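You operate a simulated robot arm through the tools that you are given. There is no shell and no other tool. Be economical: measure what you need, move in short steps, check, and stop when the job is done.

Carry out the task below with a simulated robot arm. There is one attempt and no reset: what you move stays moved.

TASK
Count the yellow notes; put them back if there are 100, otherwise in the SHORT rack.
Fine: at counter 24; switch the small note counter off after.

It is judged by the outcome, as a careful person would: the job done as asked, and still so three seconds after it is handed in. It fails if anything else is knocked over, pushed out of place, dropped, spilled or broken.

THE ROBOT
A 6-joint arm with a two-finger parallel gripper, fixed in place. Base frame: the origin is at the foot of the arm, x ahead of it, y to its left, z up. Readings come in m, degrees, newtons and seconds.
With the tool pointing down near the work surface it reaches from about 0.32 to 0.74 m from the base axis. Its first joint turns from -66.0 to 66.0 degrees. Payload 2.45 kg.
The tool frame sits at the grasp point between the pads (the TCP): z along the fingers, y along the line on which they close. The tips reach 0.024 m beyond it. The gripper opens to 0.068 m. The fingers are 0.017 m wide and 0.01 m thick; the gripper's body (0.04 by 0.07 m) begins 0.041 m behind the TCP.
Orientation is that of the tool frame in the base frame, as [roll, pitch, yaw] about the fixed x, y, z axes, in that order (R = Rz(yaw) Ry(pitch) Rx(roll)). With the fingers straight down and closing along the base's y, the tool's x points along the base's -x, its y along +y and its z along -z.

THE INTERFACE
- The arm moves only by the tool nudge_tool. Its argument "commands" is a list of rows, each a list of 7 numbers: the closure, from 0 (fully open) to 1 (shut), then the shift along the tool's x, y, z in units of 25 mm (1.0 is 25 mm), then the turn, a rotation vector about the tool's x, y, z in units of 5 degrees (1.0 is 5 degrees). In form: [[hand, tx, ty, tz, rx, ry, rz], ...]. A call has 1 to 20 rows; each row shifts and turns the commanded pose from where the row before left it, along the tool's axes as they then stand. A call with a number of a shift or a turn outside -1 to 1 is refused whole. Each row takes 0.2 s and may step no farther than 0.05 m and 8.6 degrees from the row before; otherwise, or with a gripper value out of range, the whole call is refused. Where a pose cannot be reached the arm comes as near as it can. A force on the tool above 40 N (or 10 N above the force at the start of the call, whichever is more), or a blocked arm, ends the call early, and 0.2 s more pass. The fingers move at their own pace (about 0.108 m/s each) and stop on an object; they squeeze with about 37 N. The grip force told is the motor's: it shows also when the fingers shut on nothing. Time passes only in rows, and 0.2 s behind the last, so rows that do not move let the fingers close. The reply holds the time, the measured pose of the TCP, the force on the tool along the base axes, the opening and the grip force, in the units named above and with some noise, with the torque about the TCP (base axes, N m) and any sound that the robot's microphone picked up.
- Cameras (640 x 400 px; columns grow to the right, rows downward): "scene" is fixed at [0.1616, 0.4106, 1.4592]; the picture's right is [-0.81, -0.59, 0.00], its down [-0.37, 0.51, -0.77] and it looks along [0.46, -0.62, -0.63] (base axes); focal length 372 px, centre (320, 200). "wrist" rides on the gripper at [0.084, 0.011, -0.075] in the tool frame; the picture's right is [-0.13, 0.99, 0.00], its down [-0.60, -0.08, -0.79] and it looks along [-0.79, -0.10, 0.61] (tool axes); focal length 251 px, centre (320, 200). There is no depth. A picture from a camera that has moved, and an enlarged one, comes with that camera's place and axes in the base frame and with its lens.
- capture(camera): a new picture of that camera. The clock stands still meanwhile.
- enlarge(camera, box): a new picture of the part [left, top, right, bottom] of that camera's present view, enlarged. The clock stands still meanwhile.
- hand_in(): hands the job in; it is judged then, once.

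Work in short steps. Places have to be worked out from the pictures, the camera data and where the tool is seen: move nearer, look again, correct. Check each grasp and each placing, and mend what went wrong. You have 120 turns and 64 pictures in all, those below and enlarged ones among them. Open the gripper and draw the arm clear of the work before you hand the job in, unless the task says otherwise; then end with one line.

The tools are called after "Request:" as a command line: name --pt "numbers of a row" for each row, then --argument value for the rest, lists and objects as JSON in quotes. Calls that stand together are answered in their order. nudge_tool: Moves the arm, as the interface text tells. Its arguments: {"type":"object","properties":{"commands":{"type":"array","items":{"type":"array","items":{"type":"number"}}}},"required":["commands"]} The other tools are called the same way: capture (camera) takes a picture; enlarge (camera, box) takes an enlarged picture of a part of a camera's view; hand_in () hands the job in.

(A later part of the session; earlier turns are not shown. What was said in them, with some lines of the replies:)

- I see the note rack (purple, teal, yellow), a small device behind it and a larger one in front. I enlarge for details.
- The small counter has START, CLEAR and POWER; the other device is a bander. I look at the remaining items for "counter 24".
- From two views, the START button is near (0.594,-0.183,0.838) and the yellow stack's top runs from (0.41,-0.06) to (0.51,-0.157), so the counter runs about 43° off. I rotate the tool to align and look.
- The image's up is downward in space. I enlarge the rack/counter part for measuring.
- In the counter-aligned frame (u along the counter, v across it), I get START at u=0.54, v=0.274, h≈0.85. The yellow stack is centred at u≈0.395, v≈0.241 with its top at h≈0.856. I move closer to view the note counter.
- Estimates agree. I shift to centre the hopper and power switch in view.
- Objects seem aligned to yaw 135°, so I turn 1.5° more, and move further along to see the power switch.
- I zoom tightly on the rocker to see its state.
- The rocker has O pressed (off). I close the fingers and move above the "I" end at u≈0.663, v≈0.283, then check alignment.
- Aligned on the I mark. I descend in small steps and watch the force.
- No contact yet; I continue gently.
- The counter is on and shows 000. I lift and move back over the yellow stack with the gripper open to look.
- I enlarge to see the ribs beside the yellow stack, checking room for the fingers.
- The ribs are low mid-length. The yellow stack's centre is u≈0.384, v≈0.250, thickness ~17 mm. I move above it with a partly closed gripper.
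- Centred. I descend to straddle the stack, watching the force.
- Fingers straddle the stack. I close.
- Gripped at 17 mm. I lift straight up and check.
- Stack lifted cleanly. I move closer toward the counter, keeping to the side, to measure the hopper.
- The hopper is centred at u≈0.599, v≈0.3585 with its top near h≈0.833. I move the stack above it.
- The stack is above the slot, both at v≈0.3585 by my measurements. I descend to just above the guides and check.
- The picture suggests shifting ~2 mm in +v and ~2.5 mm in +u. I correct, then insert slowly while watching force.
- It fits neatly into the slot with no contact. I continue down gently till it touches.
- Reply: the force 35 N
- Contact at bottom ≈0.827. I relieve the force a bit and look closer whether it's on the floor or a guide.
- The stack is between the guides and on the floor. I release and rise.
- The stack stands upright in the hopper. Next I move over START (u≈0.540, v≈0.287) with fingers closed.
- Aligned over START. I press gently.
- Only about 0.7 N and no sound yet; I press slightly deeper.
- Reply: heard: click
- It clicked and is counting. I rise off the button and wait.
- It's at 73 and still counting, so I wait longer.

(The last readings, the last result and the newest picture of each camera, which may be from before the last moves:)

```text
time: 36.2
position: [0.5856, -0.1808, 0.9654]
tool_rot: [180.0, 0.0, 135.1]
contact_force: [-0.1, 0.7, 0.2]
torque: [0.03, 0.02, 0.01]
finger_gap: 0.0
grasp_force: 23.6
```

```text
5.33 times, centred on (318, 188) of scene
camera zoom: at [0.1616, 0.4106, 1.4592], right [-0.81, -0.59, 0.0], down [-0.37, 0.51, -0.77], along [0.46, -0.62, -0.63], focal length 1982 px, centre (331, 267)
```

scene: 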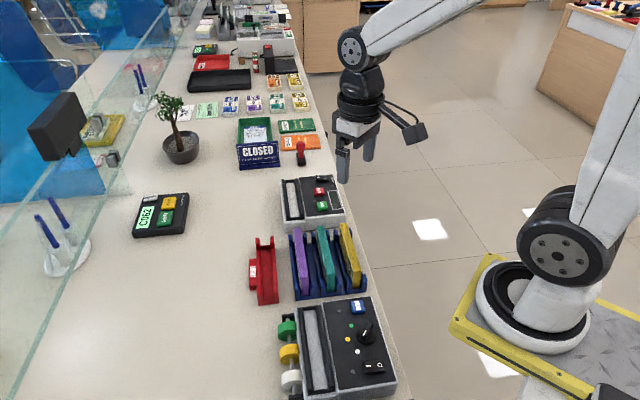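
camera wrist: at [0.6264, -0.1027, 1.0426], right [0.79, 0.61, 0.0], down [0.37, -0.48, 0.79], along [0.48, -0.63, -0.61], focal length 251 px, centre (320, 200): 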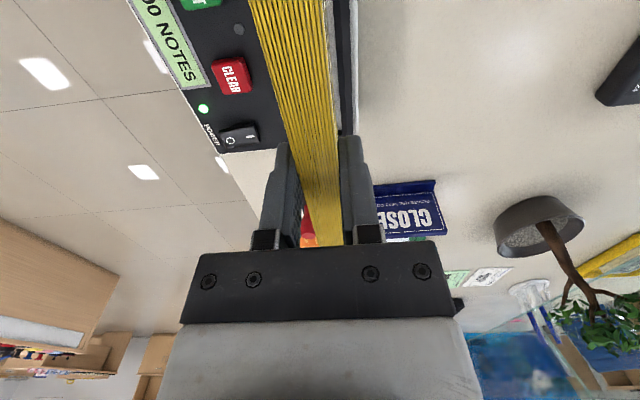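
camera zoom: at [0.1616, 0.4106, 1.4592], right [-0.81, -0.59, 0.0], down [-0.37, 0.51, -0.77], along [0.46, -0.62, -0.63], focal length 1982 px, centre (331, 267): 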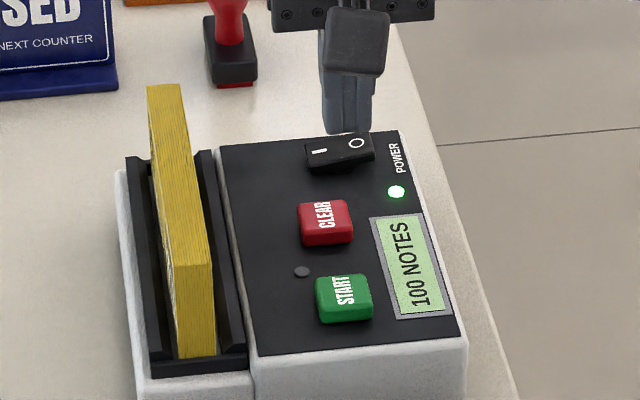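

The display reads 100 with the busy lamp off; I confirm with a tighter view.

Request:
enlarge --camera "scene" --box '[322, 186, 354, 212]'

```text
15.38 times, centred on (338, 199) of scene
camera zoom: at [0.1616, 0.4106, 1.4592], right [-0.81, -0.59, 0.0], down [-0.37, 0.51, -0.77], along [0.46, -0.62, -0.63], focal length 5718 px, centre (43, 215)
```

zoom: 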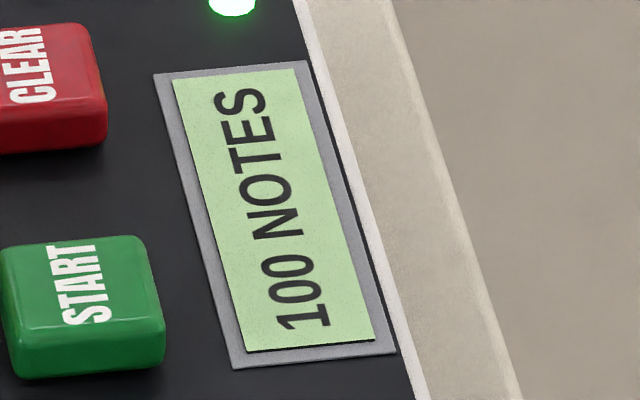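

Exactly 100, so the notes go back in their rack slot. I go over the stack with the gripper partly open.

Request:
nudge_tool --pt "0.35 -0.79 0.98 0 0 0 0" --pt "0.35 -0.79 0.98 0 0 0 0" --pt "0.35 -0.79 0.98 0 0 0 0" --pt "0.35 0 0 0.8 0 0 0" --pt "0.35 0 0 0.8 0 0 0" --pt "0.35 0 0 0 0 0 0"

Request:
capture --camera "wrist"

```text
time: 37.6
position: [0.6797, -0.1703, 0.9264]
tool_rot: [180.0, 0.0, 135.0]
contact_force: [0.4, 0.0, -0.2]
torque: [-0.02, 0.03, -0.03]
finger_gap: 0.0443
grasp_force: 0.0
```

```text
20 pictures are left
camera wrist: at [0.6275, -0.1032, 1.0019], right [0.79, 0.61, 0.0], down [0.37, -0.48, 0.79], along [0.48, -0.63, -0.61], focal length 251 px, centre (320, 200)
```

wrist: 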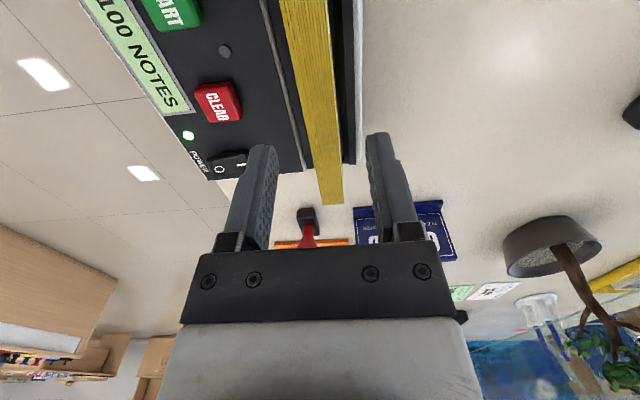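

Stack is centred between the fingers. I descend to the earlier grasp height and close.

Request:
nudge_tool --pt "0.35 0 0 0.8 0 0 0" --pt "0.35 0 0 0.7 0 0 0" --pt "0.35 0 0 0.35 0 0 0" --pt "0.35 0 0 0 0 0 0" --pt "1 0 0 0 0 0 0" --pt "1 0 0 0 0 0 0" --pt "1 0 0 0 0 0 0"

```text
time: 39.2
position: [0.6806, -0.1693, 0.8805]
tool_rot: [-180.0, 0.0, 135.1]
contact_force: [0.3, -0.3, 1.0]
torque: [-0.05, -0.03, 0.03]
finger_gap: 0.0176
grasp_force: 36.1
```

Gripped. I lift and carry it back above the empty yellow slot.

Request:
nudge_tool --pt "1 0 0 -0.4 0 0 0" --pt "1 0 0 -0.8 0 0 0" --pt "1 0 0 -1 0 0 0" --pt "1 0 0 -1 0 0 0" --pt "1 0 0 -1 0 0 0" --pt "1 0.953 -0.493 0 0 0 0" --pt "1 0.953 -0.493 0 0 0 0" --pt "1 0.953 -0.493 0 0 0 0" --pt "1 0.953 -0.493 0 0 0 0" --pt "1 0.953 -0.493 0 0 0 0" --pt "1 0.953 -0.493 0 0 0 0" --pt "1 0.953 -0.493 0 0 0 0" --pt "1 0.953 -0.493 0 0 0 0" --pt "1 0.953 -0.493 0 0 0 0" --pt "1 0 0 0 0 0 0"

Request:
enlarge --camera "scene" --box '[240, 150, 400, 310]'

```text
time: 42.4
position: [0.4491, -0.0969, 0.985]
tool_rot: [180.0, 0.0, 135.0]
contact_force: [0.2, 0.3, -2.3]
torque: [-0.02, 0.0, 0.01]
finger_gap: 0.0174
grasp_force: 36.2
```

```text
2.50 times, centred on (320, 230) of scene
camera zoom: at [0.1616, 0.4106, 1.4592], right [-0.81, -0.59, 0.0], down [-0.37, 0.51, -0.77], along [0.46, -0.62, -0.63], focal length 929 px, centre (320, 125)
```

zoom: 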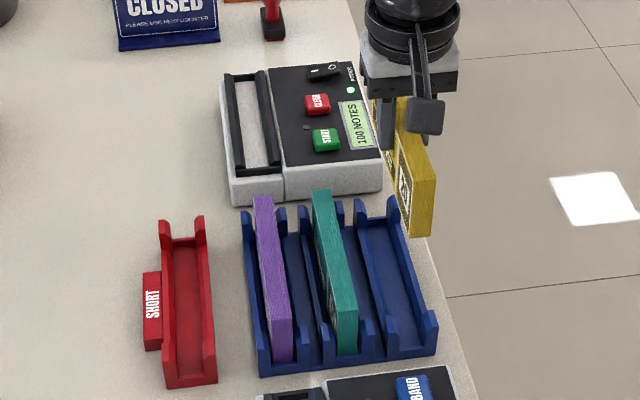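

Positions match the original pick-up. I lower to just above the posts and check.

Request:
nudge_tool --pt "1 0 0.03 0.9 0 0 0" --pt "1 0 0 0.9 0 0 0" --pt "1 0 0 0.9 0 0 0" --pt "1 0 0 0.9 0 0 0" --pt "1 0 0 0 0 0 0"

Request:
enlarge --camera "scene" --box '[312, 210, 392, 300]'

```text
time: 43.6
position: [0.4514, -0.0968, 0.8953]
tool_rot: [-179.9, 0.0, 134.9]
contact_force: [0.1, 0.8, -1.3]
torque: [0.03, -0.02, -0.05]
finger_gap: 0.0176
grasp_force: 35.8
```

```text
4.44 times, centred on (352, 255) of scene
camera zoom: at [0.1616, 0.4106, 1.4592], right [-0.81, -0.59, 0.0], down [-0.37, 0.51, -0.77], along [0.46, -0.62, -0.63], focal length 1652 px, centre (178, -44)
```

zoom: 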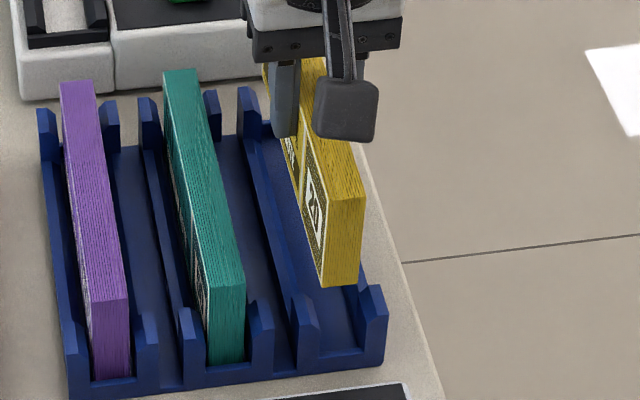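

Lined up with the slot. I lower gradually.

Request:
nudge_tool --pt "1 0 0 0.5 0 0 0" --pt "1 0 0 0.5 0 0 0" --pt "1 0 0 0.4 0 0 0" --pt "1 0 0 0.3 0 0 0" --pt "1 0 0 0.1 0 0 0" --pt "1 0 0 0 0 0 0"

Request:
enlarge --camera "scene" --box '[312, 210, 392, 300]'

```text
time: 45.0
position: [0.4511, -0.0973, 0.8504]
tool_rot: [180.0, 0.1, 135.0]
contact_force: [-1.3, -0.7, -0.9]
torque: [0.03, 0.05, 0.0]
finger_gap: 0.0175
grasp_force: 35.6
```

```text
4.44 times, centred on (352, 255) of scene
camera zoom: at [0.1616, 0.4106, 1.4592], right [-0.81, -0.59, 0.0], down [-0.37, 0.51, -0.77], along [0.46, -0.62, -0.63], focal length 1652 px, centre (178, -44)
```

zoom: 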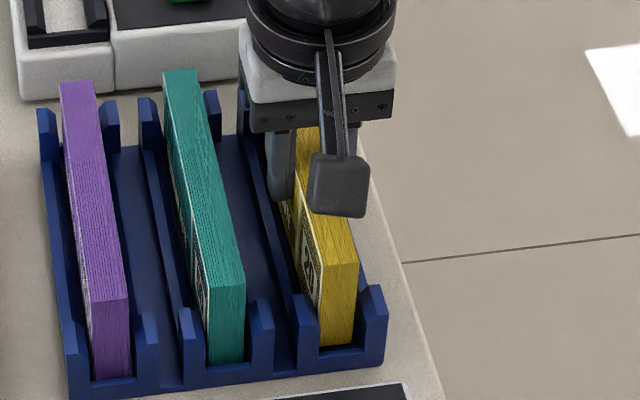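

It's in the slot, nearly at the bottom. I touch down and watch the force.

Request:
nudge_tool --pt "1 0 0 0.08 0 0 0" --pt "1 0 0 0.04 0 0 0" --pt "1 0 0 0 0 0 0"

```text
time: 45.8
position: [0.4515, -0.0963, 0.8467]
tool_rot: [-180.0, 0.0, 135.0]
contact_force: [0.3, 0.2, -1.6]
torque: [0.01, 0.01, 0.01]
finger_gap: 0.0175
grasp_force: 35.8
```

Request:
nudge_tool --pt "1 0 0 0.05 0 0 0" --pt "1 0 0 0.05 0 0 0" --pt "1 0 0 0 0 0 0"

```text
time: 46.6
position: [0.4513, -0.0951, 0.8446]
tool_rot: [-180.0, 0.0, 135.0]
contact_force: [-3.3, 0.0, 16.6]
torque: [0.09, 0.17, -0.06]
finger_gap: 0.0175
grasp_force: 36.0
```

Bottom contact felt (16 N). I ease off slightly, release and rise.

Request:
nudge_tool --pt "1 0 0 -0.05 0 0 0" --pt "0.5 0 0 0 0 0 0" --pt "0.35 0 0 0 0 0 0" --pt "0.35 0 0 -0.4 0 0 0" --pt "0.35 0 0 -0.8 0 0 0" --pt "0.35 0 0 -1 0 0 0" --pt "0.35 0 0 -1 0 0 0" --pt "0.35 0 0 -1 0 0 0" --pt "0.35 0 0 0 0 0 0"

Request:
enlarge --camera "scene" --box '[240, 150, 400, 310]'

```text
time: 48.6
position: [0.4505, -0.0952, 0.9504]
tool_rot: [180.0, 0.0, 135.1]
contact_force: [-0.5, -0.7, 0.5]
torque: [0.0, 0.0, 0.04]
finger_gap: 0.0442
grasp_force: 0.0
```

```text
2.50 times, centred on (320, 230) of scene
camera zoom: at [0.1616, 0.4106, 1.4592], right [-0.81, -0.59, 0.0], down [-0.37, 0.51, -0.77], along [0.46, -0.62, -0.63], focal length 929 px, centre (320, 125)
```

zoom: 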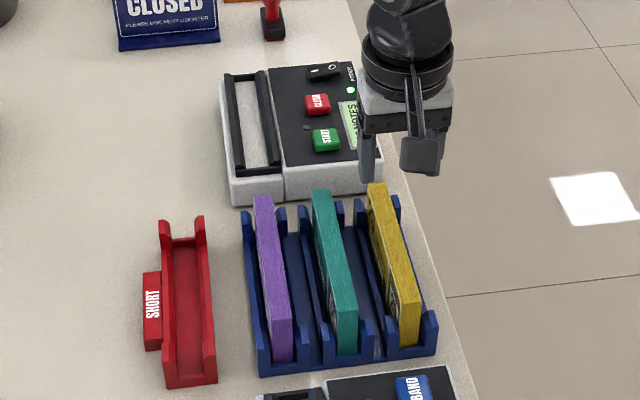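

Yellow notes are back in place. I move to above the "O" end of the power rocker (u≈0.662, v≈0.2575) with fingers closed.

Request:
nudge_tool --pt "0.35 0 0 -0.8 0 0 0" --pt "0.35 -0.92 0.02 0 0 0 0" --pt "1 -0.92 0.02 0 0 0 0" --pt "1 -0.92 0.02 0 0 0 0" --pt "1 -0.92 0.02 0 0 0 0" --pt "1 -0.92 0.02 0 0 0 0" --pt "1 -0.92 0.02 0 0 0 0" --pt "1 -0.92 0.02 0 0 0 0" --pt "1 -0.92 0.02 0 0 0 0" --pt "1 -0.92 0.02 0 0 0 0" --pt "1 -0.92 0.02 0 0 0 0" --pt "1 -0.92 0.02 0 0 0 0" --pt "1 -0.92 0.02 0 0 0 0" --pt "1 0 0 0.9 0 0 0" --pt "1 0 0 0.9 0 0 0" --pt "1 0 0 0.8 0 0 0" --pt "1 0 0 0 0 0 0"

Request:
enlarge --camera "wrist" --box '[240, 60, 400, 160]'

```text
time: 52.2
position: [0.6501, -0.2872, 0.9054]
tool_rot: [-179.9, 0.0, 135.1]
contact_force: [-1.1, -0.1, 0.2]
torque: [-0.03, 0.04, 0.0]
finger_gap: 0.0
grasp_force: 23.7
```

```text
4.00 times, centred on (320, 110) of wrist
camera zoom: at [0.5976, -0.2193, 0.9811], right [0.79, 0.61, 0.0], down [0.37, -0.48, 0.79], along [0.48, -0.63, -0.61], focal length 1006 px, centre (320, 560)
```

zoom: 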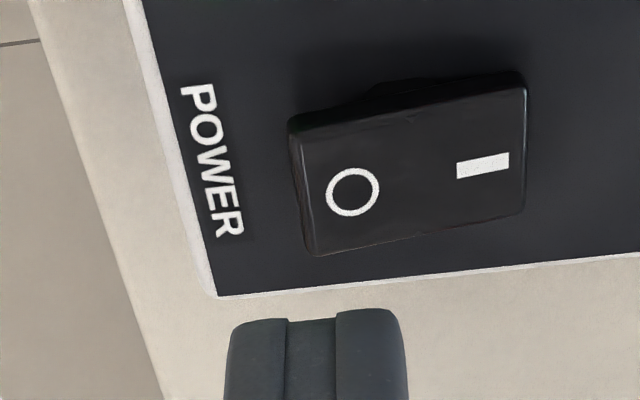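

Aligned on "O". I press down in small steps with a slight inward shift.

Request:
nudge_tool --pt "1 0 0.08 0.5 0 0 0" --pt "1 0 0 0.5 0 0 0" --pt "1 0 0 0.2 0 0 0" --pt "1 0 0 0.1 0 0 0" --pt "1 0 0 0.1 0 0 0" --pt "1 0 0 0.1 0 0 0" --pt "1 0 0 0.1 0 0 0"

Request:
enlarge --camera "scene" --box '[275, 150, 371, 225]'

```text
time: 53.8
position: [0.6518, -0.2846, 0.8659]
tool_rot: [180.0, 0.0, 135.0]
contact_force: [-0.6, -1.4, 1.9]
torque: [0.0, 0.0, -0.02]
finger_gap: 0.0
grasp_force: 23.8
```

```text
5.33 times, centred on (323, 188) of scene
camera zoom: at [0.1615, 0.4106, 1.4592], right [-0.81, -0.59, 0.0], down [-0.37, 0.51, -0.77], along [0.46, -0.62, -0.63], focal length 1982 px, centre (304, 267)
```

zoom: 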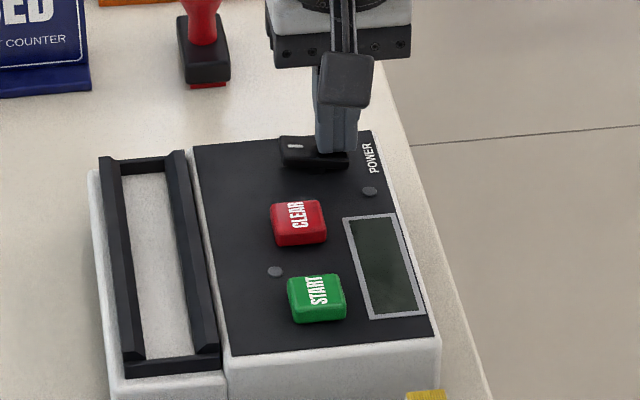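

The counter is off. I raise clear, open the gripper and do a final check.

Request:
nudge_tool --pt "1 0 0 -0.6 0 0 0" --pt "1 0 0 -1 0 0 0" --pt "1 0 0 -1 0 0 0" --pt "1 0 0 -1 0 0 0" --pt "0 0 0 -1 0 0 0" --pt "0 1 0 -1 0 0 0" --pt "0 1 0 -1 0 0 0" --pt "0 1 0 -1 0 0 0" --pt "0 1 0 -1 0 0 0" --pt "0 0 0 0 0 0 0"

Request:
capture --camera "scene"

Request:
enlarge --camera "scene" --box '[240, 150, 400, 310]'

```text
time: 56.0
position: [0.5801, -0.2144, 1.0801]
tool_rot: [-179.9, 0.0, 135.0]
contact_force: [-0.2, 0.1, 0.5]
torque: [0.03, 0.01, 0.02]
finger_gap: 0.0679
grasp_force: 0.0
```

```text
13 pictures are left
```

scene: 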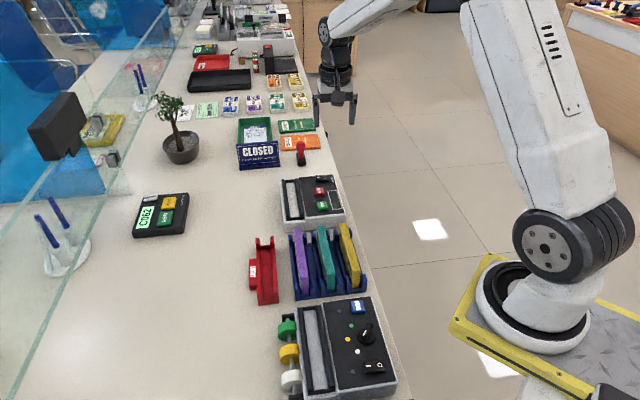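

```text
2.50 times, centred on (320, 230) of scene
camera zoom: at [0.1616, 0.4106, 1.4592], right [-0.81, -0.59, 0.0], down [-0.37, 0.51, -0.77], along [0.46, -0.62, -0.63], focal length 929 px, centre (320, 125)
```

zoom: 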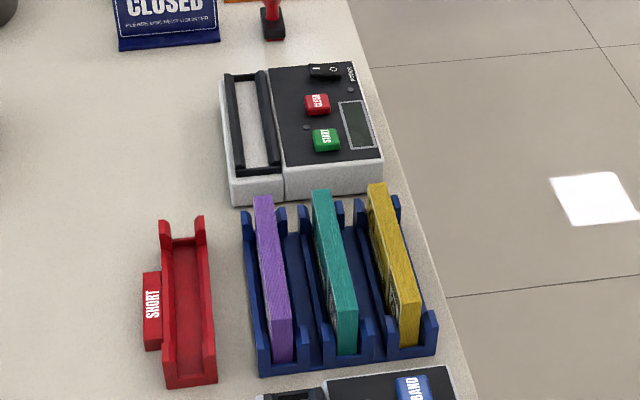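

The notes are back in their slot, the counter is off, nothing else has moved, and the arm is clear. I hand in.

Request:
hand_in

```text
The job is handed in.
```

I counted the yellow notes and got exactly 100, so I put them back in their slot in the blue rack, then switched the small note counter off. I found no sign marked 24, so I took it to be the counter the arm was at.
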